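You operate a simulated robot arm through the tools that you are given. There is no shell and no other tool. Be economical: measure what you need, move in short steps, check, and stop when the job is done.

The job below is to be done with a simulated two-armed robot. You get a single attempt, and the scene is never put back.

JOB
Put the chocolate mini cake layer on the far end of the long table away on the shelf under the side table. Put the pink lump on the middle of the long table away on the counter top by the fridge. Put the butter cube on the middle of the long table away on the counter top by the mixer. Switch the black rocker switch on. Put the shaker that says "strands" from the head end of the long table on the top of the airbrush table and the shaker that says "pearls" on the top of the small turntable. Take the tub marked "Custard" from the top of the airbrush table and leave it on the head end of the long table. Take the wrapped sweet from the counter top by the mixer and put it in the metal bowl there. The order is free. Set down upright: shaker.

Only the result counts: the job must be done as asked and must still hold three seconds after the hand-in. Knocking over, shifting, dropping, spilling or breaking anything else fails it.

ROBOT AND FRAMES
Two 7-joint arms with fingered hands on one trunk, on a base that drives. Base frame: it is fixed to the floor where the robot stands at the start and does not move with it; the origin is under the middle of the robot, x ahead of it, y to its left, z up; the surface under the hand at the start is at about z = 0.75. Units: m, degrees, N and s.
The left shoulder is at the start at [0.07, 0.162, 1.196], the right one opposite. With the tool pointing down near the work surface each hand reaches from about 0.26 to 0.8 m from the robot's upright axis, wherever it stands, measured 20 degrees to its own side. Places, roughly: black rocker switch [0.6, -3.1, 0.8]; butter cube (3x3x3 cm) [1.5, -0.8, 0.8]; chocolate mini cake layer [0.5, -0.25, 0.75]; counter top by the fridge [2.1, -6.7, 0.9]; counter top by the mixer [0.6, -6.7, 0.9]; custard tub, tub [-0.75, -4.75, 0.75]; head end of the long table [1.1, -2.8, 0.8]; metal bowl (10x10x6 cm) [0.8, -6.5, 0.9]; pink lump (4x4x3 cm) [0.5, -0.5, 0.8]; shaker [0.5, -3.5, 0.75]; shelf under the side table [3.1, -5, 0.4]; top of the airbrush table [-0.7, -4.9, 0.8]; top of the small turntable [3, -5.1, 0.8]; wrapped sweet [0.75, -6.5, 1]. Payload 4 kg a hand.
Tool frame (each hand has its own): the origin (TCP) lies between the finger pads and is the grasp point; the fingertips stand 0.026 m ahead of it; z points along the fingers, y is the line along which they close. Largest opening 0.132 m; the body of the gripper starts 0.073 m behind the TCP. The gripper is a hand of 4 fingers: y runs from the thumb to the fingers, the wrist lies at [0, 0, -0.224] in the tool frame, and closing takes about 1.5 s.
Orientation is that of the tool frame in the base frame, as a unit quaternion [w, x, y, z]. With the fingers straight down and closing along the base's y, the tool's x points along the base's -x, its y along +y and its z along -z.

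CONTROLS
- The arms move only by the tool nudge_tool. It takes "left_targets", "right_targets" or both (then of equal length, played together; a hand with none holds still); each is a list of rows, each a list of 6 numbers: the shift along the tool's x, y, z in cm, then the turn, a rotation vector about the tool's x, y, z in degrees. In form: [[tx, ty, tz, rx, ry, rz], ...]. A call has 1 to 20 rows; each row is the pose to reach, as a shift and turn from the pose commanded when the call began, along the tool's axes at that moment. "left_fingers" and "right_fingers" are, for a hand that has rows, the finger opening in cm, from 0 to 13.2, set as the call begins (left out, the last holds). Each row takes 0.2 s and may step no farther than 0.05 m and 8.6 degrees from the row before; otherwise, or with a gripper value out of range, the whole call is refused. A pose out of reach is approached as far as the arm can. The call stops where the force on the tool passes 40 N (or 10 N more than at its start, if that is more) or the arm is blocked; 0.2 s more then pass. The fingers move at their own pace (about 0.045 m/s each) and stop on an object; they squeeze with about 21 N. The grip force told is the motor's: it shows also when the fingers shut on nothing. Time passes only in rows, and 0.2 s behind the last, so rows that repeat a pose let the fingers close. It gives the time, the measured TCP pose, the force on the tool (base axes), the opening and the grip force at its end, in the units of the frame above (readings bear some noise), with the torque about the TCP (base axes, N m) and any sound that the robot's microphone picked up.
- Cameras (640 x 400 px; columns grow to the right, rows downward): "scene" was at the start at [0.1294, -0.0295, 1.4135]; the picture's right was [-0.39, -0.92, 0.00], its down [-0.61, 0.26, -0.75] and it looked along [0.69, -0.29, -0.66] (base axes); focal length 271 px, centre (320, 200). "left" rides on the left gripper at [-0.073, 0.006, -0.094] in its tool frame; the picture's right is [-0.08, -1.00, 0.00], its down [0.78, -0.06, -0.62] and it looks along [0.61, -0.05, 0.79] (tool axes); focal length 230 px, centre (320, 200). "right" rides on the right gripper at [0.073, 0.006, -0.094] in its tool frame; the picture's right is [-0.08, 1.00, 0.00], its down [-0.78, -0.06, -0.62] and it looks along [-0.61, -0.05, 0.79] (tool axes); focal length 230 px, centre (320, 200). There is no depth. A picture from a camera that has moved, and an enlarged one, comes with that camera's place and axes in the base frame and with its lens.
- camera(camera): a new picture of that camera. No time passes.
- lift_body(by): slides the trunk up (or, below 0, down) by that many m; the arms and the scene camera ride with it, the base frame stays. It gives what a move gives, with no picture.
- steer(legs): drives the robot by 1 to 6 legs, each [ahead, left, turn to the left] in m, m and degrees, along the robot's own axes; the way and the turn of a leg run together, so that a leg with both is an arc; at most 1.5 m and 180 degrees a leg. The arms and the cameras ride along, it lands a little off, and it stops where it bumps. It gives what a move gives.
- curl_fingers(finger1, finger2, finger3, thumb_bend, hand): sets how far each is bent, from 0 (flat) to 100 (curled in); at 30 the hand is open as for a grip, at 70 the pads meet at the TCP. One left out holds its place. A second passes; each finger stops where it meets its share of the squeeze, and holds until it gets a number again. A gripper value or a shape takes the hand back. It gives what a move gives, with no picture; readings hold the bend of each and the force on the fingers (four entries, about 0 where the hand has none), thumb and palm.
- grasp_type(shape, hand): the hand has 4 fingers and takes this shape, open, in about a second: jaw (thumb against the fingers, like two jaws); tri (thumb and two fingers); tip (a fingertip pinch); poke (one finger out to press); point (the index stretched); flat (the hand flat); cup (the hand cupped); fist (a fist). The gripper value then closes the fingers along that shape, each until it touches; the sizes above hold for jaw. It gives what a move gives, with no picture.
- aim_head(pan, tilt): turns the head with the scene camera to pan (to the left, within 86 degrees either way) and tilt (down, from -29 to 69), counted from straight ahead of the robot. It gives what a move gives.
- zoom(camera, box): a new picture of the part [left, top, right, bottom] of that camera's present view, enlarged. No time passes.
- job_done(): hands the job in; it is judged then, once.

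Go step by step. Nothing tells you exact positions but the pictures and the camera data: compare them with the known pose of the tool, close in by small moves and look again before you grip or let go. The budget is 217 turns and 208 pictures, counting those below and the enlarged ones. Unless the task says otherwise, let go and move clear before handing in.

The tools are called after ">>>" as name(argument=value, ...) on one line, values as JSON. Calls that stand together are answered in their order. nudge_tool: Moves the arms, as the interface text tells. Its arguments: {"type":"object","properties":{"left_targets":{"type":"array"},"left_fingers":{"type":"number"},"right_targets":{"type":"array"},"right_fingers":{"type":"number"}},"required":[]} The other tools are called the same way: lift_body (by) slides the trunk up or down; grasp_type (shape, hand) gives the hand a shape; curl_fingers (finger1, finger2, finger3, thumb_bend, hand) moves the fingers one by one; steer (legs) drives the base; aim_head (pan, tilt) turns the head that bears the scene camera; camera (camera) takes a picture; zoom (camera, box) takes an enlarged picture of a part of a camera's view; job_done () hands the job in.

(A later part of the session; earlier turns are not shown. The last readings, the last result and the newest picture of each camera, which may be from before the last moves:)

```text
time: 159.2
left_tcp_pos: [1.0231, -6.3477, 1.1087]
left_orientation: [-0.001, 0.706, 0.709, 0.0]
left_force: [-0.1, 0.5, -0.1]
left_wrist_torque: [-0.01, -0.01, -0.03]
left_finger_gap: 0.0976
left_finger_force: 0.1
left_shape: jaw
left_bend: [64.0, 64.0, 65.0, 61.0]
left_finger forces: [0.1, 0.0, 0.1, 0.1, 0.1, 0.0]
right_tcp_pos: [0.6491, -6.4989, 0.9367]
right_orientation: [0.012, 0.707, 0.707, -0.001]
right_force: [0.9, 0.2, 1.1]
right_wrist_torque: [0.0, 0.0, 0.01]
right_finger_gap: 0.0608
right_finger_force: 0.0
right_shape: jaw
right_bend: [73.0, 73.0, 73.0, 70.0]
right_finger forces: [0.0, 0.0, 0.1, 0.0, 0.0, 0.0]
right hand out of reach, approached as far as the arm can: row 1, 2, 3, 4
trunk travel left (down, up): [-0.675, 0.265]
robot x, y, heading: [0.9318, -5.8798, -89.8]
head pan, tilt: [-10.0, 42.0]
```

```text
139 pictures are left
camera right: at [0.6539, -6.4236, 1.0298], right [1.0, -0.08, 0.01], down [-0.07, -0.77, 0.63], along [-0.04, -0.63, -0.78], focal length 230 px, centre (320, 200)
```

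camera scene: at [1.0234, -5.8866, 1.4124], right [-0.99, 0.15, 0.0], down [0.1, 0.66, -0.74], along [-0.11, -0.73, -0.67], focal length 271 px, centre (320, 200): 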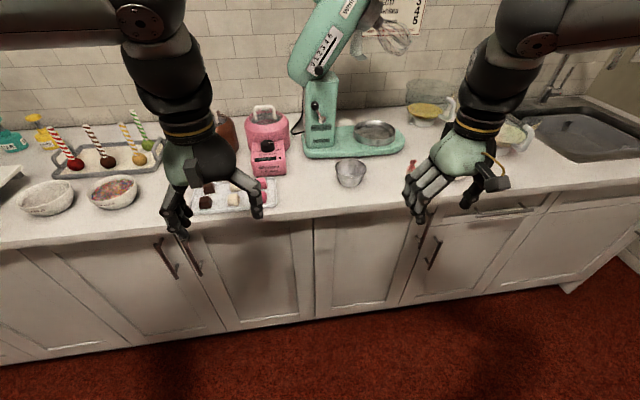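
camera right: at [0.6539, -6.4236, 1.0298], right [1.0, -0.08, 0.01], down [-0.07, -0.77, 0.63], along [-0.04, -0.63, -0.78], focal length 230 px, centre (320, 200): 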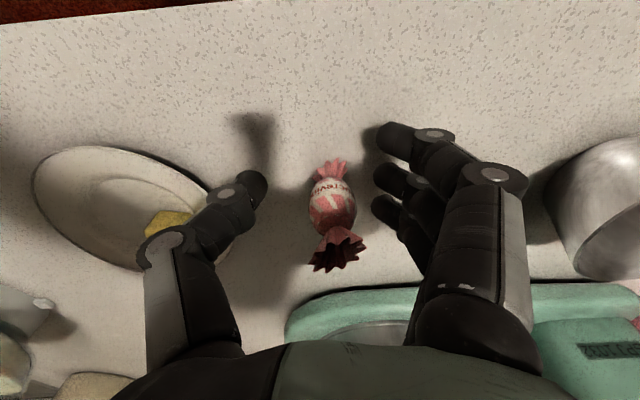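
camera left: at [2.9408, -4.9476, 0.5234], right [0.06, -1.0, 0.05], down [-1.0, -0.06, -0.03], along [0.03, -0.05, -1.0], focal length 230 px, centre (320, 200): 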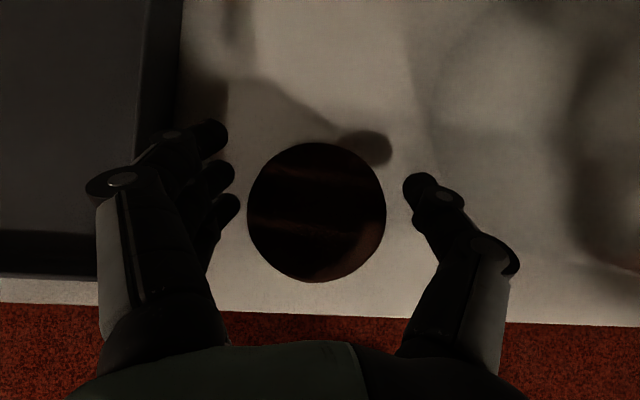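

The arm ends 2 cm short; I nudge the base ahead 2 cm and left 0.6 cm, then check.

>>> steer(legs=[[0.03, 0.006, 0]])

>>> camera(camera="right")

```text
time: 160.0
left_tcp_pos: [1.0275, -6.3724, 1.1098]
left_orientation: [0.0, 0.706, 0.708, -0.002]
left_force: [-0.8, 0.9, 0.2]
left_wrist_torque: [-0.05, 0.0, 0.0]
left_finger_gap: 0.0977
left_finger_force: 0.0
left_shape: jaw
left_bend: [64.0, 64.0, 65.0, 61.0]
left_finger forces: [0.0, 0.0, 0.1, 0.0, 0.0, 0.1]
right_tcp_pos: [0.6547, -6.5242, 0.9398]
right_orientation: [0.013, 0.707, 0.707, -0.004]
right_force: [-0.5, 0.1, -0.3]
right_wrist_torque: [-0.06, -0.01, -0.02]
right_finger_gap: 0.0607
right_finger_force: 0.1
right_shape: jaw
right_bend: [73.0, 73.0, 73.0, 70.0]
right_finger forces: [0.0, 0.0, 0.0, 0.1, 0.1, 0.0]
trunk travel left (down, up): [-0.675, 0.265]
robot x, y, heading: [0.9396, -5.9082, -89.6]
head pan, tilt: [-10.0, 42.0]
```

```text
138 pictures are left
camera right: at [0.6589, -6.4486, 1.0325], right [1.0, -0.08, 0.02], down [-0.07, -0.77, 0.63], along [-0.04, -0.63, -0.77], focal length 230 px, centre (320, 200)
```

right: 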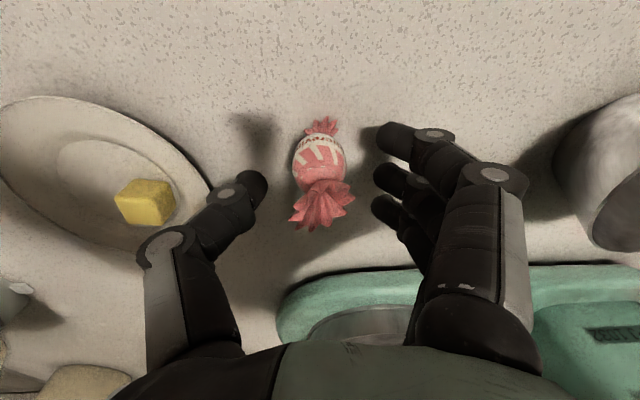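

Well centred. I lower 9 mm, close, and lift.

>>> nudge_tool(right_targets=[[0.3, 0, 0.9, 0, 0, 0], [0.3, 0, 0.9, 0, 0, 0], [0.3, 0, 0.9, 0, 0, 0], [0.3, 0, 0.9, 0, 0, 0], [0.3, 0, 0.9, 0, 0, 0], [0.3, 0, 0.9, 0, 0, 0], [0.3, 0, 0.9, 0, 0, 0], [0.3, 0, -2.5, 0, 0, 0], [0.3, 0, -6.5, 0, 0, 0], [0.3, 0, -10, 0, 0, 0]], right_fingers=1)

>>> camera(camera="right")

```text
time: 162.2
left_tcp_pos: [1.0295, -6.3763, 1.1074]
left_orientation: [-0.001, 0.706, 0.708, -0.001]
left_force: [-0.1, 0.6, 0.6]
left_wrist_torque: [0.0, -0.01, -0.03]
left_finger_gap: 0.0977
left_finger_force: 0.1
left_shape: jaw
left_bend: [64.0, 64.0, 65.0, 61.0]
left_finger forces: [0.0, 0.0, 0.0, 0.0, 0.0, 0.0]
right_tcp_pos: [0.6537, -6.5212, 1.0364]
right_orientation: [0.014, 0.707, 0.707, -0.003]
right_force: [1.1, -0.9, -0.4]
right_wrist_torque: [0.03, -0.01, 0.04]
right_finger_gap: 0.0103
right_finger_force: 0.1
right_shape: jaw
right_bend: [71.0, 71.0, 71.0, 70.0]
right_finger forces: [0.1, 0.0, 0.1, 0.0, 0.0, 0.1]
trunk travel left (down, up): [-0.675, 0.265]
robot x, y, heading: [0.9358, -5.9086, -90.0]
head pan, tilt: [-10.0, 42.0]
```

```text
137 pictures are left
camera right: at [0.6586, -6.4465, 1.1294], right [1.0, -0.08, 0.02], down [-0.07, -0.77, 0.63], along [-0.04, -0.63, -0.77], focal length 230 px, centre (320, 200)
```

right: 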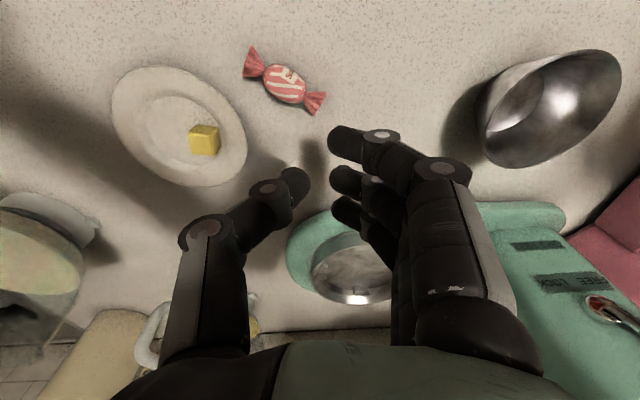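

The sweet slipped out and now lies at (0.628,-6.49), turned. I try the fingertip pinch shape for such a small item and look at it.

>>> grasp_type(shape="tip", hand="right")

>>> camera(camera="right")

```text
time: 163.1
left_tcp_pos: [1.0278, -6.3768, 1.1087]
left_orientation: [-0.001, 0.706, 0.708, -0.001]
left_force: [-1.0, -0.1, 0.3]
left_wrist_torque: [0.01, -0.01, 0.01]
left_finger_gap: 0.0975
left_finger_force: 0.1
left_shape: jaw
left_bend: [64.0, 64.0, 65.0, 61.0]
left_finger forces: [0.0, 0.1, 0.1, 0.1, 0.0, 0.0]
right_tcp_pos: [0.6541, -6.5218, 1.0377]
right_orientation: [0.014, 0.708, 0.706, -0.002]
right_force: [1.1, -0.1, -0.8]
right_wrist_torque: [0.02, -0.02, 0.02]
right_finger_gap: 0.1321
right_finger_force: 0.1
right_shape: tip
right_bend: [0.0, 30.0, 0.0, 30.0]
right_finger forces: [0.0, 0.0, 0.0, 0.0, 0.1, 0.0]
trunk travel left (down, up): [-0.675, 0.265]
robot x, y, heading: [0.9388, -5.906, -89.9]
head pan, tilt: [-10.0, 42.0]
```

```text
136 pictures are left
camera right: at [0.6585, -6.4469, 1.1288], right [1.0, -0.08, 0.02], down [-0.07, -0.77, 0.63], along [-0.04, -0.63, -0.77], focal length 230 px, centre (320, 200)
```

right: 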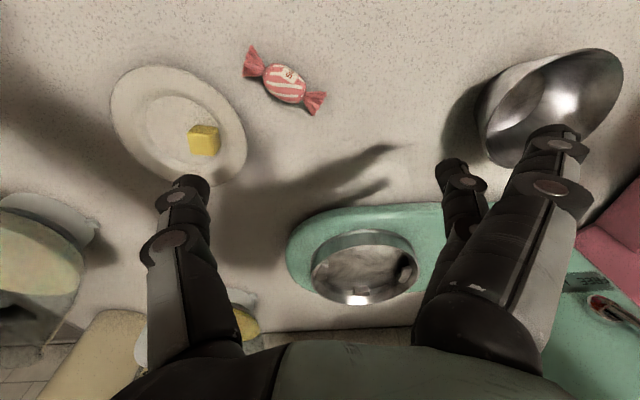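

The straight fingers would get in the way, so I instead curl fingers 1 and 3 away and use only the middle finger and thumb. I also turn the hand ~58° to pinch across the sweet.

>>> curl_fingers(hand="right", finger1=100, finger2=50, finger3=100, thumb_bend=50)

>>> nudge_tool(right_targets=[[0.5, -0.4, -1, 0, 0, -8.3], [1, -0.8, -1, 0, 0, -16.6], [1.4, -1.2, -1, 0, 0, -24.9], [1.9, -1.6, -1, 0, 0, -33.2], [2.4, -2, -1, 0, 0, -41.5], [2.8, -2.3, -1, 0, 0, -49.8], [3.2, -2.6, -1, 0, 0, -58]])

>>> camera(camera="right")

```text
time: 164.1
left_tcp_pos: [1.0283, -6.3753, 1.1093]
left_orientation: [-0.001, 0.707, 0.708, 0.0]
left_force: [0.8, -0.6, -0.2]
left_wrist_torque: [0.01, 0.01, 0.01]
left_finger_gap: 0.0977
left_finger_force: 0.0
left_shape: jaw
left_bend: [64.0, 64.0, 65.0, 61.0]
left_finger forces: [0.1, 0.1, 0.0, 0.0, 0.0, 0.0]
right_tcp_pos: [0.6531, -6.5214, 1.0365]
right_orientation: [0.015, 0.708, 0.706, -0.003]
right_force: [-0.2, -0.8, -0.6]
right_wrist_torque: [0.01, -0.01, -0.03]
right_finger_gap: 0.0477
right_finger_force: 0.1
right_shape: fingers
right_bend: [100.0, 50.0, 100.0, 50.0]
right_finger forces: [0.0, 0.0, 0.0, 0.0, 0.0, 0.0]
trunk travel left (down, up): [-0.675, 0.265]
robot x, y, heading: [0.9378, -5.9107, -90.0]
head pan, tilt: [-10.0, 42.0]
```

```text
time: 165.7
left_tcp_pos: [1.0285, -6.3755, 1.1078]
left_orientation: [-0.001, 0.706, 0.708, 0.0]
left_force: [-0.1, -0.5, 0.9]
left_wrist_torque: [0.0, 0.01, 0.01]
left_finger_gap: 0.0975
left_finger_force: 0.1
left_shape: jaw
left_bend: [64.0, 64.0, 65.0, 61.0]
left_finger forces: [0.0, 0.1, 0.0, 0.0, 0.0, 0.1]
right_tcp_pos: [0.6261, -6.4896, 1.048]
right_orientation: [0.01, 0.275, 0.961, -0.008]
right_force: [0.7, 0.4, -0.3]
right_wrist_torque: [-0.01, 0.01, 0.0]
right_finger_gap: 0.0476
right_finger_force: 0.0
right_shape: fingers
right_bend: [100.0, 50.0, 100.0, 50.0]
right_finger forces: [0.1, 0.1, 0.1, 0.0, 0.1, 0.1]
trunk travel left (down, up): [-0.675, 0.265]
robot x, y, heading: [0.9397, -5.9077, -89.9]
head pan, tilt: [-10.0, 42.0]
```

```text
135 pictures are left
camera right: at [0.5673, -6.4446, 1.1391], right [0.59, 0.81, -0.01], down [0.63, -0.45, 0.63], along [0.51, -0.38, -0.77], focal length 230 px, centre (320, 200)
```

right: 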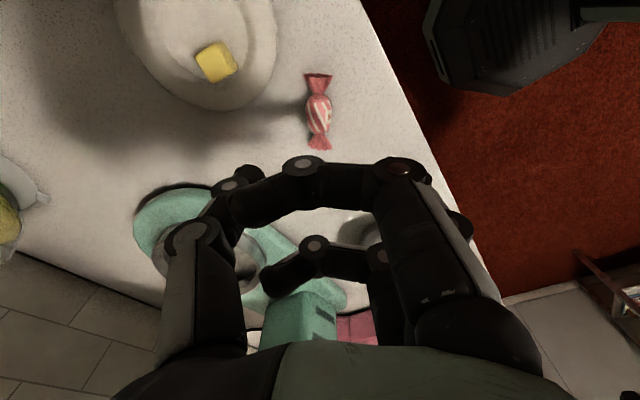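

The sweet is aligned now. I descend most of the way and look again.

>>> nudge_tool(right_targets=[[-0.3, 0, 4, 0, 0, 0], [-0.3, 0, 8, 0, 0, 0], [-0.3, 0, 10.5, 0, 0, 0]])

>>> camera(camera="right")

>>> zoom(camera="scene", box=[340, 100, 500, 200])

```text
time: 166.5
left_tcp_pos: [1.0286, -6.3767, 1.1084]
left_orientation: [0.0, 0.706, 0.708, -0.001]
left_force: [-0.4, 0.7, -0.6]
left_wrist_torque: [-0.01, -0.06, 0.02]
left_finger_gap: 0.0977
left_finger_force: 0.0
left_shape: jaw
left_bend: [64.0, 64.0, 65.0, 61.0]
left_finger forces: [0.0, 0.0, 0.0, 0.0, 0.0, 0.1]
right_tcp_pos: [0.6312, -6.4957, 0.9412]
right_orientation: [0.01, 0.276, 0.961, -0.008]
right_force: [-0.2, 0.0, 1.0]
right_wrist_torque: [0.01, 0.01, 0.0]
right_finger_gap: 0.0476
right_finger_force: 0.0
right_shape: fingers
right_bend: [100.0, 50.0, 100.0, 50.0]
right_finger forces: [0.1, 0.0, 0.0, 0.1, 0.0, 0.0]
trunk travel left (down, up): [-0.675, 0.265]
robot x, y, heading: [0.9382, -5.9089, -90.2]
head pan, tilt: [-10.0, 42.0]
```

```text
134 pictures are left
camera right: at [0.5707, -6.4487, 1.034], right [0.59, 0.8, -0.01], down [0.62, -0.46, 0.63], along [0.51, -0.38, -0.77], focal length 230 px, centre (320, 200)
```

right: 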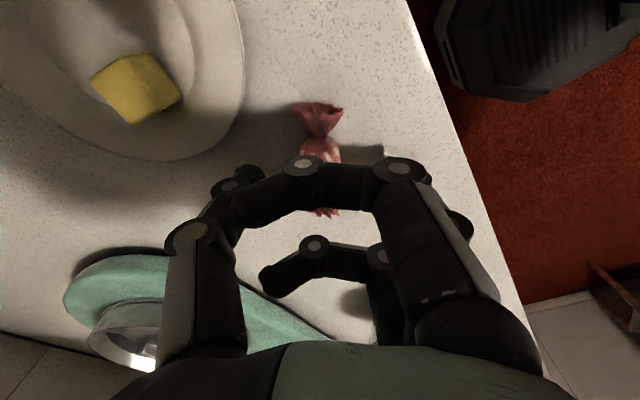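

```text
4.00 times, centred on (420, 150) of scene
camera zoom: at [0.9242, -6.0369, 1.4124], right [-0.99, 0.17, 0.0], down [0.12, 0.66, -0.74], along [-0.13, -0.73, -0.67], focal length 1086 px, centre (-80, 400)
```

zoom: 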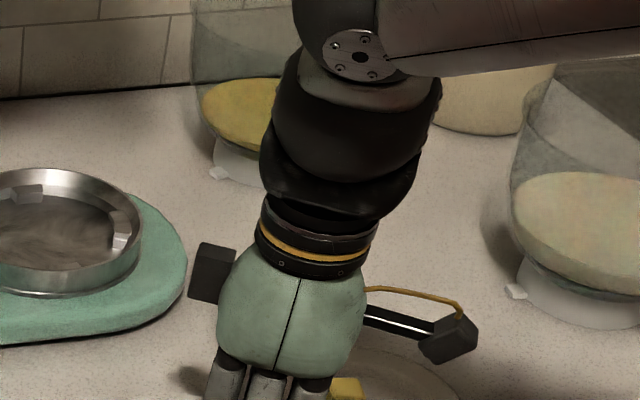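

I correct 7 mm, lower the last 1.3 cm and pinch with middle finger and thumb.

>>> nudge_tool(right_targets=[[0.7, 0.2, 0, 0, 0, 0], [0.7, 0.2, 0.8, 0, 0, 0], [0.7, 0.2, 1.3, 0, 0, 0]])

>>> curl_fingers(hand="right", finger2=76, thumb_bend=76)

>>> camera(camera="right")

```text
time: 167.3
left_tcp_pos: [1.0288, -6.374, 1.1095]
left_orientation: [0.0, 0.707, 0.707, -0.002]
left_force: [-0.4, 0.2, -0.8]
left_wrist_torque: [-0.04, 0.03, 0.0]
left_finger_gap: 0.0977
left_finger_force: 0.0
left_shape: jaw
left_bend: [64.0, 64.0, 65.0, 61.0]
left_finger forces: [0.0, 0.1, 0.0, 0.0, 0.0, 0.0]
right_tcp_pos: [0.6284, -6.4872, 0.9327]
right_orientation: [0.011, 0.276, 0.961, -0.011]
right_force: [-2.4, 0.5, 19.1]
right_wrist_torque: [0.75, -0.31, 0.11]
right_finger_gap: 0.0478
right_finger_force: 9.6
right_shape: fingers
right_bend: [100.0, 53.0, 100.0, 50.0]
right_finger forces: [0.1, 19.3, 0.0, 0.1, 0.0, 0.0]
trunk travel left (down, up): [-0.675, 0.265]
robot x, y, heading: [0.9379, -5.9105, -90.0]
head pan, tilt: [-10.0, 42.0]
```

```text
time: 168.3
left_tcp_pos: [1.0291, -6.3756, 1.1072]
left_orientation: [0.0, 0.706, 0.708, -0.001]
left_force: [0.1, 0.0, 0.6]
left_wrist_torque: [-0.01, -0.01, -0.05]
left_finger_gap: 0.0977
left_finger_force: 0.1
left_shape: jaw
left_bend: [64.0, 64.0, 65.0, 61.0]
left_finger forces: [0.0, 0.0, 0.0, 0.1, 0.0, 0.0]
right_tcp_pos: [0.6266, -6.4889, 0.9293]
right_orientation: [0.01, 0.276, 0.961, -0.007]
right_force: [0.3, 0.5, 0.3]
right_wrist_torque: [0.02, 0.02, 0.0]
right_finger_gap: 0.0379
right_finger_force: 7.1
right_shape: fingers
right_bend: [100.0, 73.0, 100.0, 73.0]
right_finger forces: [0.0, 7.1, 0.1, 0.0, 7.0, 0.0]
trunk travel left (down, up): [-0.675, 0.265]
robot x, y, heading: [0.9379, -5.9081, -89.9]
head pan, tilt: [-10.0, 42.0]
```

```text
132 pictures are left
camera right: at [0.5662, -6.4429, 1.0211], right [0.59, 0.8, -0.01], down [0.62, -0.46, 0.63], along [0.51, -0.38, -0.77], focal length 230 px, centre (320, 200)
```

right: 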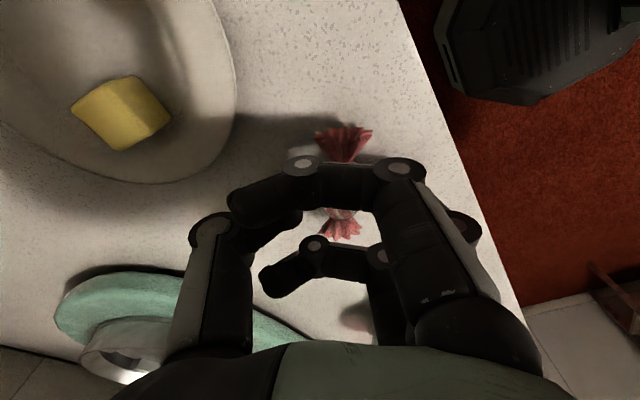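

Both fingers now hold with 7 N. I lift gently and check.

>>> nudge_tool(right_targets=[[0, 0, -1, 0, 0, 0], [0, 0, -2.5, 0, 0, 0], [0, 0, -5, 0, 0, 0], [0, 0, -8, 0, 0, 0], [0, 0, -11, 0, 0, 0]])

>>> camera(camera="right")

```text
time: 169.5
left_tcp_pos: [1.0289, -6.3767, 1.109]
left_orientation: [-0.002, 0.707, 0.708, -0.001]
left_force: [1.1, -0.4, -0.2]
left_wrist_torque: [0.0, -0.01, 0.0]
left_finger_gap: 0.0977
left_finger_force: 0.0
left_shape: jaw
left_bend: [64.0, 64.0, 65.0, 61.0]
left_finger forces: [0.0, 0.0, 0.0, 0.0, 0.1, 0.1]
right_tcp_pos: [0.6259, -6.4841, 1.0402]
right_orientation: [0.009, 0.276, 0.961, -0.008]
right_force: [-0.5, 0.4, -0.9]
right_wrist_torque: [-0.02, 0.01, 0.0]
right_finger_gap: 0.0377
right_finger_force: 7.2
right_shape: fingers
right_bend: [100.0, 73.0, 100.0, 73.0]
right_finger forces: [0.1, 7.0, 0.0, 0.1, 6.9, 0.0]
trunk travel left (down, up): [-0.675, 0.265]
robot x, y, heading: [0.9346, -5.9097, -90.0]
head pan, tilt: [-10.0, 42.0]
```

```text
131 pictures are left
camera right: at [0.5654, -6.4386, 1.1324], right [0.59, 0.8, -0.01], down [0.62, -0.46, 0.63], along [0.51, -0.38, -0.77], focal length 230 px, centre (320, 200)
```

right: 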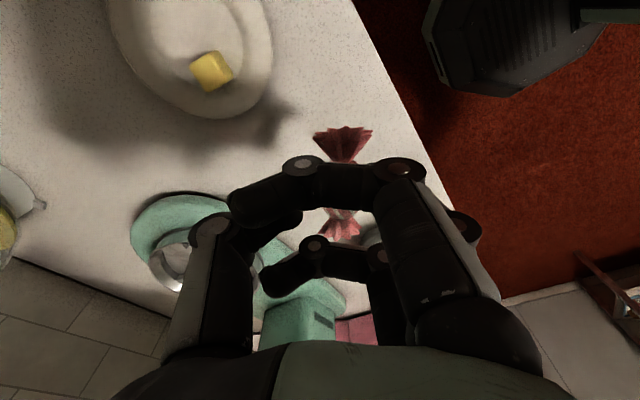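

The sweet is held. I raise the left hand for clearance, sidestep left 20 cm (bowl at (0.837,-6.525)) and check.

>>> nudge_tool(left_targets=[[0, 0, -4, 0, 0, 0], [1, 0, -8, 0, 0, 0], [2, 0, -10, 0, 0, 0]])

>>> steer(legs=[[0.03, 0.2, 0]])

>>> camera(camera="right")

>>> camera(camera="scene")

```text
time: 170.3
left_tcp_pos: [1.0278, -6.3562, 1.2097]
left_orientation: [-0.001, 0.706, 0.708, 0.0]
left_force: [0.0, -0.3, 0.1]
left_wrist_torque: [0.02, -0.02, 0.0]
left_finger_gap: 0.098
left_finger_force: 0.0
left_shape: jaw
left_bend: [64.0, 64.0, 65.0, 61.0]
left_finger forces: [0.0, 0.0, 0.0, 0.0, 0.0, 0.1]
right_tcp_pos: [0.6258, -6.4845, 1.0393]
right_orientation: [0.01, 0.276, 0.961, -0.008]
right_force: [0.6, 1.0, -0.2]
right_wrist_torque: [0.0, -0.01, 0.0]
right_finger_gap: 0.038
right_finger_force: 6.8
right_shape: fingers
right_bend: [100.0, 73.0, 100.0, 73.0]
right_finger forces: [0.0, 6.9, 0.0, 0.0, 6.9, 0.0]
trunk travel left (down, up): [-0.675, 0.265]
robot x, y, heading: [0.9381, -5.9073, -89.7]
head pan, tilt: [-10.0, 42.0]
```

```text
time: 171.9
left_tcp_pos: [1.2272, -6.3854, 1.2093]
left_orientation: [-0.001, 0.707, 0.707, -0.001]
left_force: [0.1, 0.8, 0.0]
left_wrist_torque: [0.01, 0.0, 0.01]
left_finger_gap: 0.0976
left_finger_force: 0.1
left_shape: jaw
left_bend: [64.0, 64.0, 65.0, 61.0]
left_finger forces: [0.0, 0.1, 0.0, 0.1, 0.0, 0.0]
right_tcp_pos: [0.8238, -6.5137, 1.0384]
right_orientation: [0.01, 0.275, 0.961, -0.006]
right_force: [-0.3, -0.1, -1.0]
right_wrist_torque: [0.01, -0.01, -0.02]
right_finger_gap: 0.0381
right_finger_force: 6.6
right_shape: fingers
right_bend: [100.0, 73.0, 100.0, 73.0]
right_finger forces: [0.0, 6.9, 0.0, 0.0, 6.8, 0.1]
trunk travel left (down, up): [-0.675, 0.265]
robot x, y, heading: [1.1349, -5.9338, -89.7]
head pan, tilt: [-10.0, 42.0]
```

```text
130 pictures are left
camera right: at [0.7644, -6.4683, 1.1313], right [0.59, 0.8, -0.01], down [0.62, -0.46, 0.64], along [0.51, -0.38, -0.77], focal length 230 px, centre (320, 200)
```

right: 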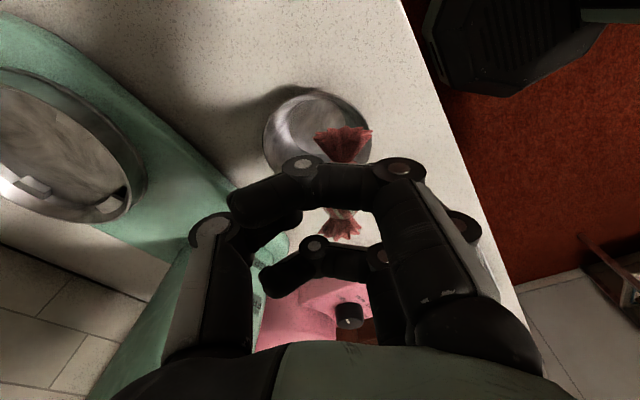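

```text
129 pictures are left
camera scene: at [1.1232, -6.0654, 1.4124], right [-0.99, 0.17, 0.0], down [0.12, 0.66, -0.74], along [-0.13, -0.73, -0.67], focal length 271 px, centre (320, 200)
```

scene: 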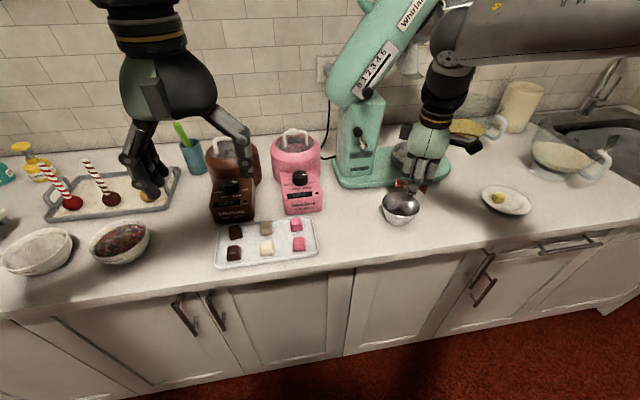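

The sweet is nearly above the bowl centre. I shift ~1 cm, lower it to the rim and look.

>>> nudge_tool(right_targets=[[-0.8, -0.9, 0, 0, 0, 0], [-0.8, -0.9, 2.5, 0, 0, 0], [-0.8, -0.9, 4.5, 0, 0, 0], [-0.8, -0.9, 6.2, 0, 0, 0], [-0.8, -0.9, 6.2, 0, 0, 0]])

>>> camera(camera="right")

>>> zoom(camera="scene", box=[340, 140, 460, 240])

```text
time: 173.1
left_tcp_pos: [1.2288, -6.3846, 1.2095]
left_orientation: [-0.001, 0.706, 0.708, -0.001]
left_force: [0.3, -0.8, 0.2]
left_wrist_torque: [0.0, -0.03, -0.04]
left_finger_gap: 0.0977
left_finger_force: 0.1
left_shape: jaw
left_bend: [64.0, 64.0, 65.0, 61.0]
left_finger forces: [0.1, 0.0, 0.0, 0.0, 0.0, 0.0]
right_tcp_pos: [0.8282, -6.5274, 0.978]
right_orientation: [0.009, 0.277, 0.961, -0.009]
right_force: [0.0, 0.1, -0.2]
right_wrist_torque: [0.03, 0.01, 0.04]
right_finger_gap: 0.038
right_finger_force: 6.6
right_shape: fingers
right_bend: [100.0, 73.0, 100.0, 73.0]
right_finger forces: [0.0, 6.9, 0.0, 0.1, 6.8, 0.0]
trunk travel left (down, up): [-0.675, 0.265]
robot x, y, heading: [1.1398, -5.9359, -89.8]
head pan, tilt: [-10.0, 42.0]
```

```text
128 pictures are left
camera right: at [0.769, -6.4815, 1.0692], right [0.59, 0.8, -0.01], down [0.62, -0.46, 0.63], along [0.51, -0.38, -0.77], focal length 230 px, centre (320, 200)
```

right: 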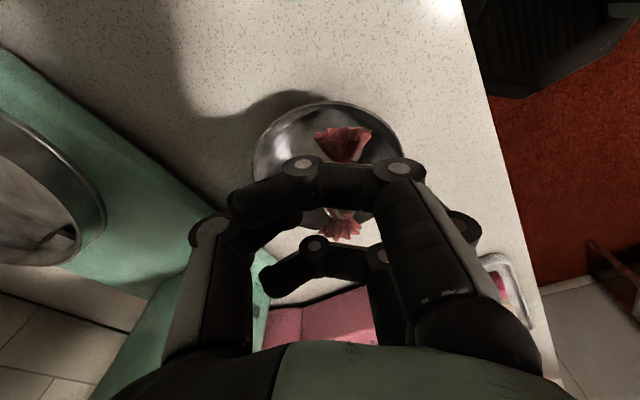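

```text
4.00 times, centred on (400, 190) of scene
camera zoom: at [1.125, -6.0652, 1.4125], right [-0.99, 0.17, 0.0], down [0.11, 0.66, -0.74], along [-0.13, -0.73, -0.67], focal length 1086 px, centre (0, 240)
```

zoom: 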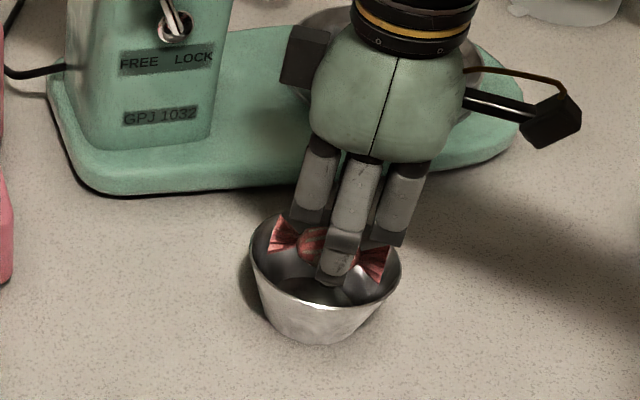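

The sweet is inside the rim. I open thumb and middle finger slightly to release.

>>> curl_fingers(hand="right", finger2=62, thumb_bend=62)

>>> zoom(camera="scene", box=[340, 140, 460, 240])

```text
time: 174.1
left_tcp_pos: [1.2281, -6.3843, 1.2089]
left_orientation: [0.0, 0.706, 0.708, 0.0]
left_force: [0.1, 0.2, -0.7]
left_wrist_torque: [0.03, 0.01, -0.02]
left_finger_gap: 0.0977
left_finger_force: 0.0
left_shape: jaw
left_bend: [64.0, 64.0, 65.0, 61.0]
left_finger forces: [0.0, 0.0, 0.0, 0.0, 0.1, 0.0]
right_tcp_pos: [0.8283, -6.5283, 0.978]
right_orientation: [0.011, 0.276, 0.961, -0.008]
right_force: [0.3, 0.4, -0.1]
right_wrist_torque: [0.01, 0.01, -0.02]
right_finger_gap: 0.0419
right_finger_force: 0.0
right_shape: fingers
right_bend: [100.0, 62.0, 100.0, 62.0]
right_finger forces: [0.0, 0.1, 0.0, 0.1, 0.0, 0.1]
trunk travel left (down, up): [-0.675, 0.265]
robot x, y, heading: [1.1417, -5.9372, -89.9]
head pan, tilt: [-10.0, 42.0]
```

```text
4.00 times, centred on (400, 190) of scene
camera zoom: at [1.1247, -6.0656, 1.4124], right [-0.99, 0.17, 0.0], down [0.11, 0.66, -0.74], along [-0.13, -0.73, -0.67], focal length 1086 px, centre (0, 240)
```

zoom: 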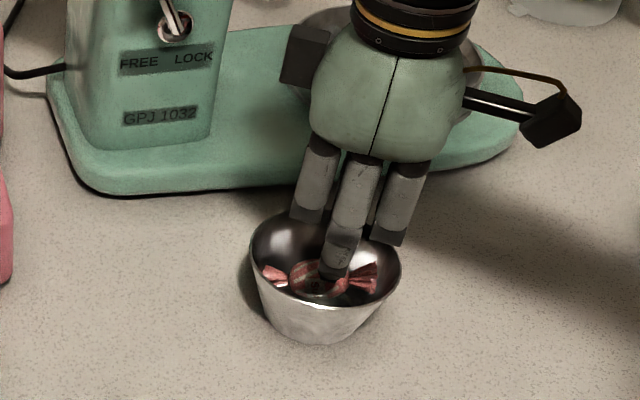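

The sweet dropped into the bowl. I lift the hand straight up, and unrotate it afterwards.

>>> nudge_tool(right_targets=[[0, 0, -3, 0, 0, 0], [0, 0, -7, 0, 0, 0], [0, 0, -11, 0, 0, 0]])

>>> steer(legs=[[-0.2, 0, 0]])

>>> zoom(camera="scene", box=[300, 100, 500, 240])

```text
time: 174.9
left_tcp_pos: [1.2294, -6.3856, 1.2093]
left_orientation: [-0.001, 0.707, 0.708, -0.002]
left_force: [0.5, -0.2, 1.1]
left_wrist_torque: [0.01, -0.01, 0.0]
left_finger_gap: 0.0979
left_finger_force: 0.1
left_shape: jaw
left_bend: [64.0, 64.0, 65.0, 61.0]
left_finger forces: [0.1, 0.0, 0.0, 0.0, 0.0, 0.0]
right_tcp_pos: [0.8288, -6.5244, 1.0893]
right_orientation: [0.008, 0.276, 0.961, -0.007]
right_force: [-0.1, 0.3, 0.1]
right_wrist_torque: [0.01, 0.01, 0.02]
right_finger_gap: 0.0414
right_finger_force: 0.2
right_shape: fingers
right_bend: [100.0, 62.0, 100.0, 62.0]
right_finger forces: [0.0, 0.0, 0.0, 0.1, 0.0, 0.0]
trunk travel left (down, up): [-0.675, 0.265]
robot x, y, heading: [1.1367, -5.9372, -89.9]
head pan, tilt: [-10.0, 42.0]
```

```text
time: 176.5
left_tcp_pos: [1.2278, -6.1876, 1.2092]
left_orientation: [-0.002, 0.706, 0.709, 0.0]
left_force: [-0.5, -1.0, 0.1]
left_wrist_torque: [-0.01, -0.02, 0.01]
left_finger_gap: 0.0976
left_finger_force: 0.1
left_shape: jaw
left_bend: [64.0, 64.0, 65.0, 61.0]
left_finger forces: [0.0, 0.1, 0.0, 0.0, 0.0, 0.0]
right_tcp_pos: [0.826, -6.3262, 1.0865]
right_orientation: [0.009, 0.277, 0.961, -0.007]
right_force: [0.9, 0.2, 0.3]
right_wrist_torque: [-0.01, 0.0, -0.03]
right_finger_gap: 0.0414
right_finger_force: 0.1
right_shape: fingers
right_bend: [100.0, 62.0, 100.0, 62.0]
right_finger forces: [0.0, 0.1, 0.1, 0.0, 0.0, 0.0]
trunk travel left (down, up): [-0.675, 0.265]
robot x, y, heading: [1.1383, -5.7372, -89.9]
head pan, tilt: [-10.0, 42.0]
```

```text
2.86 times, centred on (400, 170) of scene
camera zoom: at [1.1241, -5.8676, 1.4122], right [-0.99, 0.17, 0.0], down [0.12, 0.66, -0.74], along [-0.13, -0.73, -0.67], focal length 776 px, centre (91, 286)
```

zoom: 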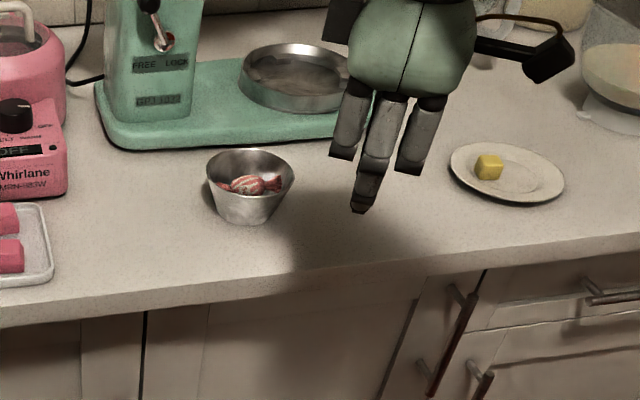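

The sweet lies in the bowl. I reshape and tuck the right hand, then drive around the island toward the airbrush table.

>>> nudge_tool(right_targets=[[0.9, 1.5, 0, 0, 0, 8.3], [1.8, 2.9, 0, 0, 0, 16.6], [2.7, 4.4, 0, 0, 0, 24.9], [3.6, 5.8, 0, 0, 0, 33.2], [4.5, 7.3, 0, 0, 0, 41.5], [5.4, 8.7, 0, 0, 0, 49.8], [6.4, 10.2, 0, 0, 0, 58]])

>>> grasp_type(shape="jaw", hand="right")

>>> steer(legs=[[0, -1.2, 0], [-0.85, 0, 0], [0, 0, -90]])

>>> aim_head(pan=0, tilt=40)

>>> camera(camera="scene")

```text
time: 178.1
left_tcp_pos: [1.228, -6.1854, 1.2097]
left_orientation: [0.0, 0.706, 0.708, 0.0]
left_force: [-0.1, 0.6, 0.8]
left_wrist_torque: [-0.03, -0.02, -0.03]
left_finger_gap: 0.0978
left_finger_force: 0.1
left_shape: jaw
left_bend: [64.0, 64.0, 65.0, 61.0]
left_finger forces: [0.0, 0.1, 0.1, 0.0, 0.0, 0.0]
right_tcp_pos: [0.8278, -6.2041, 1.0854]
right_orientation: [0.013, 0.708, 0.706, -0.002]
right_force: [0.0, 0.0, 0.7]
right_wrist_torque: [-0.01, 0.0, -0.02]
right_finger_gap: 0.0415
right_finger_force: 0.0
right_shape: fingers
right_bend: [100.0, 62.0, 100.0, 62.0]
right_finger forces: [0.0, 0.1, 0.0, 0.0, 0.1, 0.0]
trunk travel left (down, up): [-0.675, 0.265]
robot x, y, heading: [1.135, -5.7388, -90.0]
head pan, tilt: [-10.0, 42.0]
```

```text
time: 179.0
left_tcp_pos: [1.228, -6.1867, 1.2089]
left_orientation: [-0.001, 0.706, 0.708, -0.001]
left_force: [0.9, 0.5, -0.3]
left_wrist_torque: [0.0, 0.01, -0.01]
left_finger_gap: 0.0976
left_finger_force: 0.1
left_shape: jaw
left_bend: [64.0, 64.0, 65.0, 61.0]
left_finger forces: [0.0, 0.1, 0.0, 0.1, 0.0, 0.0]
right_tcp_pos: [0.8282, -6.2058, 1.0854]
right_orientation: [0.011, 0.707, 0.707, -0.002]
right_force: [0.7, -0.1, 0.3]
right_wrist_torque: [0.01, 0.0, 0.0]
right_finger_gap: 0.1319
right_finger_force: 0.1
right_shape: jaw
right_bend: [30.0, 30.0, 30.0, 30.0]
right_finger forces: [0.0, 0.0, 0.0, 0.1, 0.0, 0.1]
trunk travel left (down, up): [-0.675, 0.265]
robot x, y, heading: [1.1369, -5.7401, -89.9]
head pan, tilt: [-10.0, 42.0]
```

```text
time: 192.9
left_tcp_pos: [-0.5122, -5.0137, 1.2092]
left_orientation: [-0.001, 1.0, 0.024, 0.0]
left_force: [0.3, -0.2, 0.3]
left_wrist_torque: [-0.01, 0.01, -0.05]
left_finger_gap: 0.0976
left_finger_force: 0.1
left_shape: jaw
left_bend: [64.0, 64.0, 65.0, 61.0]
left_finger forces: [0.0, 0.1, 0.0, 0.0, 0.1, 0.0]
right_tcp_pos: [-0.5511, -4.6154, 1.0848]
right_orientation: [0.006, 1.0, 0.022, -0.01]
right_force: [-0.2, 0.2, 0.0]
right_wrist_torque: [-0.02, 0.01, -0.03]
right_finger_gap: 0.1319
right_finger_force: 0.0
right_shape: jaw
right_bend: [30.0, 30.0, 30.0, 30.0]
right_finger forces: [0.1, 0.1, 0.0, 0.0, 0.0, 0.0]
trunk travel left (down, up): [-0.675, 0.265]
robot x, y, heading: [-0.0692, -4.8988, -176.9]
head pan, tilt: [-10.0, 42.0]
```

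```text
time: 193.6
left_tcp_pos: [-0.5121, -5.0136, 1.2084]
left_orientation: [-0.001, 1.0, 0.025, 0.0]
left_force: [0.1, 0.4, 0.2]
left_wrist_torque: [0.01, -0.01, -0.01]
left_finger_gap: 0.0975
left_finger_force: 0.1
left_shape: jaw
left_bend: [64.0, 64.0, 65.0, 61.0]
left_finger forces: [0.0, 0.0, 0.1, 0.0, 0.1, 0.0]
right_tcp_pos: [-0.5497, -4.6158, 1.0845]
right_orientation: [0.008, 1.0, 0.022, -0.01]
right_force: [0.1, -0.1, -0.4]
right_wrist_torque: [0.0, -0.03, 0.01]
right_finger_gap: 0.132
right_finger_force: 0.2
right_shape: jaw
right_bend: [30.0, 30.0, 30.0, 30.0]
right_finger forces: [0.0, 0.1, 0.0, 0.1, 0.0, 0.0]
trunk travel left (down, up): [-0.675, 0.265]
robot x, y, heading: [-0.0686, -4.8988, -177.4]
head pan, tilt: [0.0, 40.0]
```

```text
124 pictures are left
camera scene: at [-0.2014, -4.9047, 1.4154], right [-0.05, 1.0, 0.0], down [0.64, 0.03, -0.77], along [-0.77, -0.04, -0.64], focal length 271 px, centre (320, 200)
```

scene: 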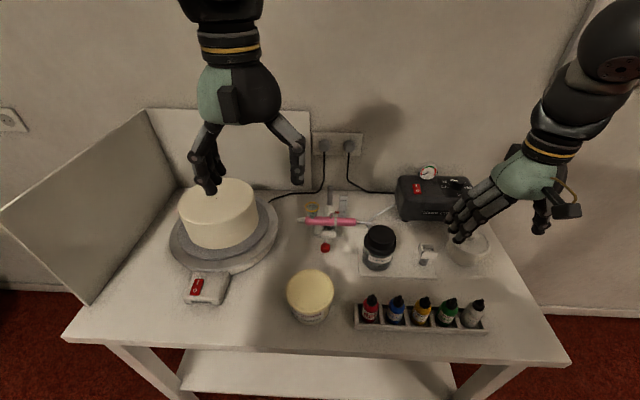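

>>> zoom(camera="scene", box=[220, 220, 500, 380])

>>> camera(camera="left")

```text
2.29 times, centred on (360, 300) of scene
camera zoom: at [-0.2014, -4.9047, 1.4154], right [-0.05, 1.0, 0.0], down [0.64, 0.03, -0.77], along [-0.77, -0.04, -0.64], focal length 620 px, centre (229, -29)
```

zoom: 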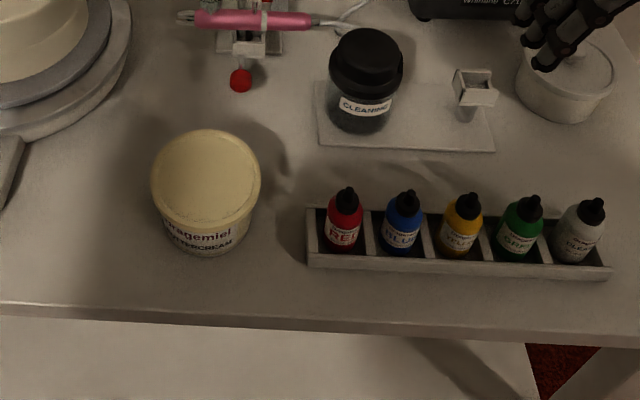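

```text
122 pictures are left
camera left: at [-0.5845, -5.0228, 1.3019], right [-0.13, 0.99, 0.0], down [0.78, 0.1, 0.62], along [0.61, 0.08, -0.79], focal length 230 px, centre (320, 200)
```

left: 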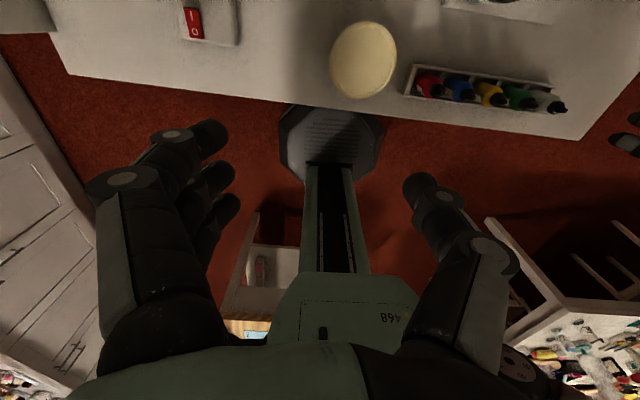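

The yellow tub reads "Buttercream" – a decoy. Another tub is beneath the right hand; I move that hand aside to read it.

>>> nudge_tool(right_targets=[[4, -4, -2, 0, 0, 0], [7, -8, -4, 0, 0, 0], [7, -12, -6, 0, 0, 0]])

>>> aim_head(pan=-25, tilt=40)

>>> camera(camera="scene")

>>> zoom(camera="scene", box=[200, 180, 400, 305])

```text
refused: row 1 steps farther than a row can; nothing moved
```

```text
time: 194.5
left_tcp_pos: [-0.5117, -5.0148, 1.2086]
left_orientation: [-0.001, 1.0, 0.024, 0.001]
left_force: [0.0, 0.0, 0.2]
left_wrist_torque: [-0.02, 0.04, -0.03]
left_finger_gap: 0.0976
left_finger_force: 0.0
left_shape: jaw
left_bend: [64.0, 64.0, 65.0, 61.0]
left_finger forces: [0.0, 0.0, 0.0, 0.1, 0.1, 0.1]
right_tcp_pos: [-0.5515, -4.6146, 1.0846]
right_orientation: [0.006, 1.0, 0.022, -0.009]
right_force: [0.8, 0.3, -1.2]
right_wrist_torque: [-0.02, -0.04, -0.01]
right_finger_gap: 0.132
right_finger_force: 0.0
right_shape: jaw
right_bend: [30.0, 30.0, 30.0, 30.0]
right_finger forces: [0.0, 0.1, 0.0, 0.0, 0.1, 0.0]
trunk travel left (down, up): [-0.675, 0.265]
robot x, y, heading: [-0.0674, -4.9032, -177.3]
head pan, tilt: [-25.0, 40.0]
```

```text
121 pictures are left
camera scene: at [-0.1952, -4.8687, 1.4154], right [0.38, 0.93, 0.0], down [0.6, -0.24, -0.77], along [-0.71, 0.29, -0.64], focal length 271 px, centre (320, 200)
```

scene: 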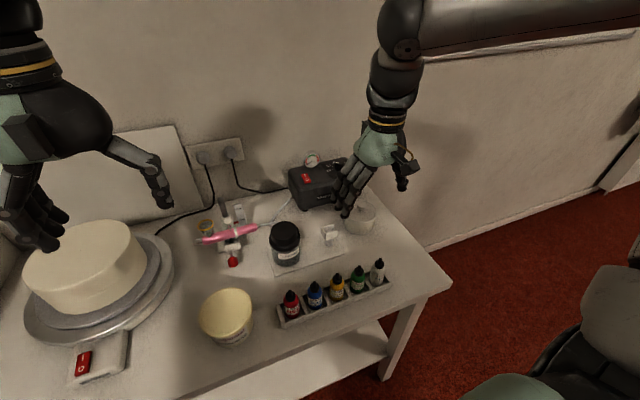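

```text
3.20 times, centred on (300, 242) of scene
camera zoom: at [-0.1952, -4.8687, 1.4154], right [0.38, 0.93, 0.0], down [0.6, -0.24, -0.77], along [-0.71, 0.29, -0.64], focal length 869 px, centre (384, 64)
```

zoom: 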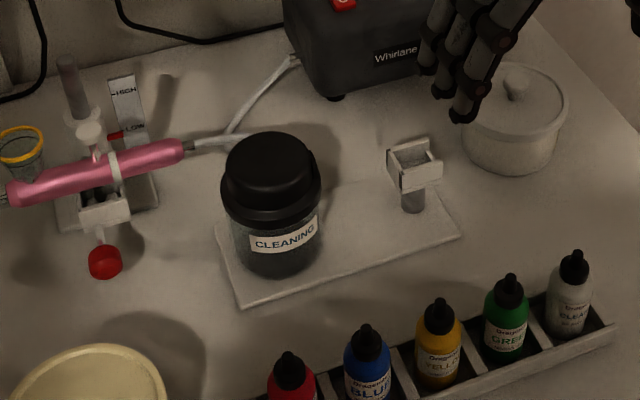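

I move the right hand aside with smaller steps to see the white pot.

>>> nudge_tool(right_targets=[[3, -3, -2, 0, 0, 0], [6, -6, -4, 0, 0, 0], [9, -9, -6, 0, 0, 0], [11, -12, -8, 0, 0, 0]])

>>> zoom(camera="scene", box=[240, 140, 440, 265])

>>> camera(camera="right")

```text
time: 195.5
left_tcp_pos: [-0.5108, -5.0128, 1.2095]
left_orientation: [-0.001, 1.0, 0.025, 0.0]
left_force: [0.6, -0.3, 0.7]
left_wrist_torque: [-0.02, 0.02, 0.0]
left_finger_gap: 0.0978
left_finger_force: 0.0
left_shape: jaw
left_bend: [64.0, 64.0, 65.0, 61.0]
left_finger forces: [0.1, 0.1, 0.1, 0.0, 0.1, 0.0]
right_tcp_pos: [-0.4451, -4.4855, 1.1624]
right_orientation: [0.007, 1.0, 0.022, -0.011]
right_force: [-0.4, 0.4, 0.2]
right_wrist_torque: [0.01, 0.02, -0.01]
right_finger_gap: 0.132
right_finger_force: 0.1
right_shape: jaw
right_bend: [30.0, 30.0, 30.0, 30.0]
right_finger forces: [0.0, 0.0, 0.0, 0.0, 0.1, 0.1]
trunk travel left (down, up): [-0.675, 0.265]
robot x, y, heading: [-0.0683, -4.8988, -177.0]
head pan, tilt: [-25.0, 40.0]
```

```text
3.20 times, centred on (340, 202) of scene
camera zoom: at [-0.1934, -4.8678, 1.4155], right [0.38, 0.93, 0.0], down [0.59, -0.24, -0.77], along [-0.71, 0.29, -0.64], focal length 869 px, centre (256, 192)
```

zoom: 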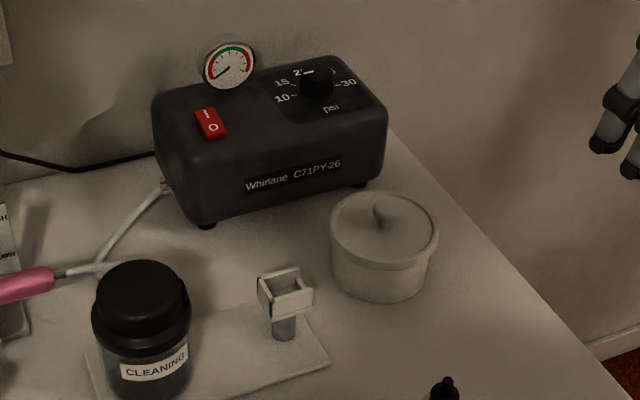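

```text
118 pictures are left
camera right: at [-0.3702, -4.4875, 1.2542], right [-0.03, -1.0, 0.02], down [-0.77, 0.03, 0.63], along [-0.63, 0.01, -0.78], focal length 230 px, centre (320, 200)
```

right: 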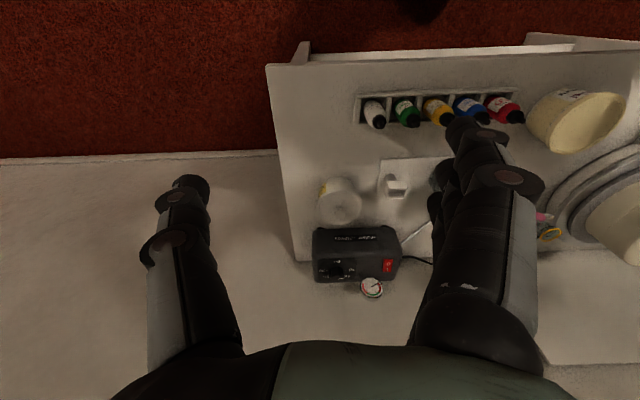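

>>> zoom(camera="right", box=[290, 150, 410, 240])

>>> aim_head(pan=-45, tilt=45)

>>> camera(camera="scene")

```text
4.44 times, centred on (350, 195) of right
camera zoom: at [-0.3702, -4.4875, 1.2542], right [-0.03, -1.0, 0.02], down [-0.77, 0.03, 0.63], along [-0.63, 0.01, -0.78], focal length 1022 px, centre (187, 222)
```

zoom: 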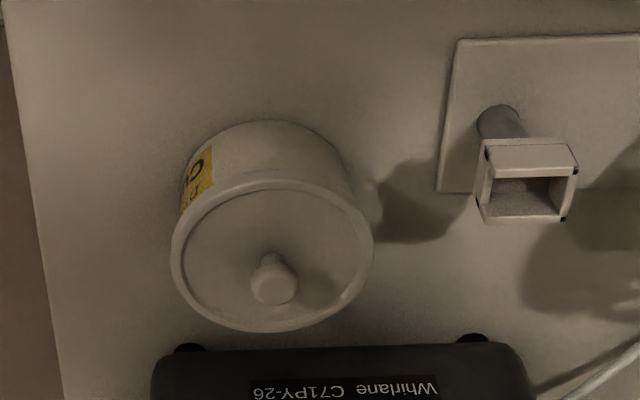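

```text
time: 196.3
left_tcp_pos: [-0.5125, -5.0129, 1.2087]
left_orientation: [-0.001, 1.0, 0.025, 0.0]
left_force: [-0.2, 0.5, -0.2]
left_wrist_torque: [-0.02, -0.01, 0.02]
left_finger_gap: 0.0976
left_finger_force: 0.1
left_shape: jaw
left_bend: [64.0, 64.0, 65.0, 61.0]
left_finger forces: [0.1, 0.0, 0.1, 0.0, 0.0, 0.0]
right_tcp_pos: [-0.448, -4.4891, 1.1611]
right_orientation: [0.007, 1.0, 0.023, -0.009]
right_force: [-0.2, -0.8, -0.5]
right_wrist_torque: [-0.01, 0.01, 0.02]
right_finger_gap: 0.1317
right_finger_force: 0.1
right_shape: jaw
right_bend: [30.0, 30.0, 30.0, 30.0]
right_finger forces: [0.1, 0.1, 0.0, 0.0, 0.1, 0.0]
trunk travel left (down, up): [-0.675, 0.265]
robot x, y, heading: [-0.0668, -4.9033, -177.3]
head pan, tilt: [-45.0, 45.0]
```

```text
116 pictures are left
camera scene: at [-0.1772, -4.8464, 1.4081], right [0.67, 0.74, 0.0], down [0.52, -0.47, -0.71], along [-0.52, 0.47, -0.71], focal length 271 px, centre (320, 200)
```

scene: 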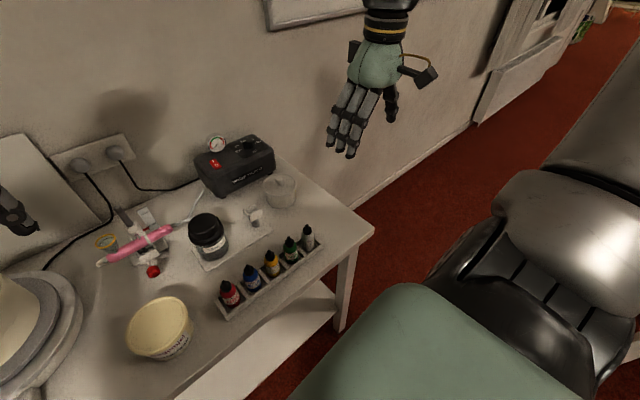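

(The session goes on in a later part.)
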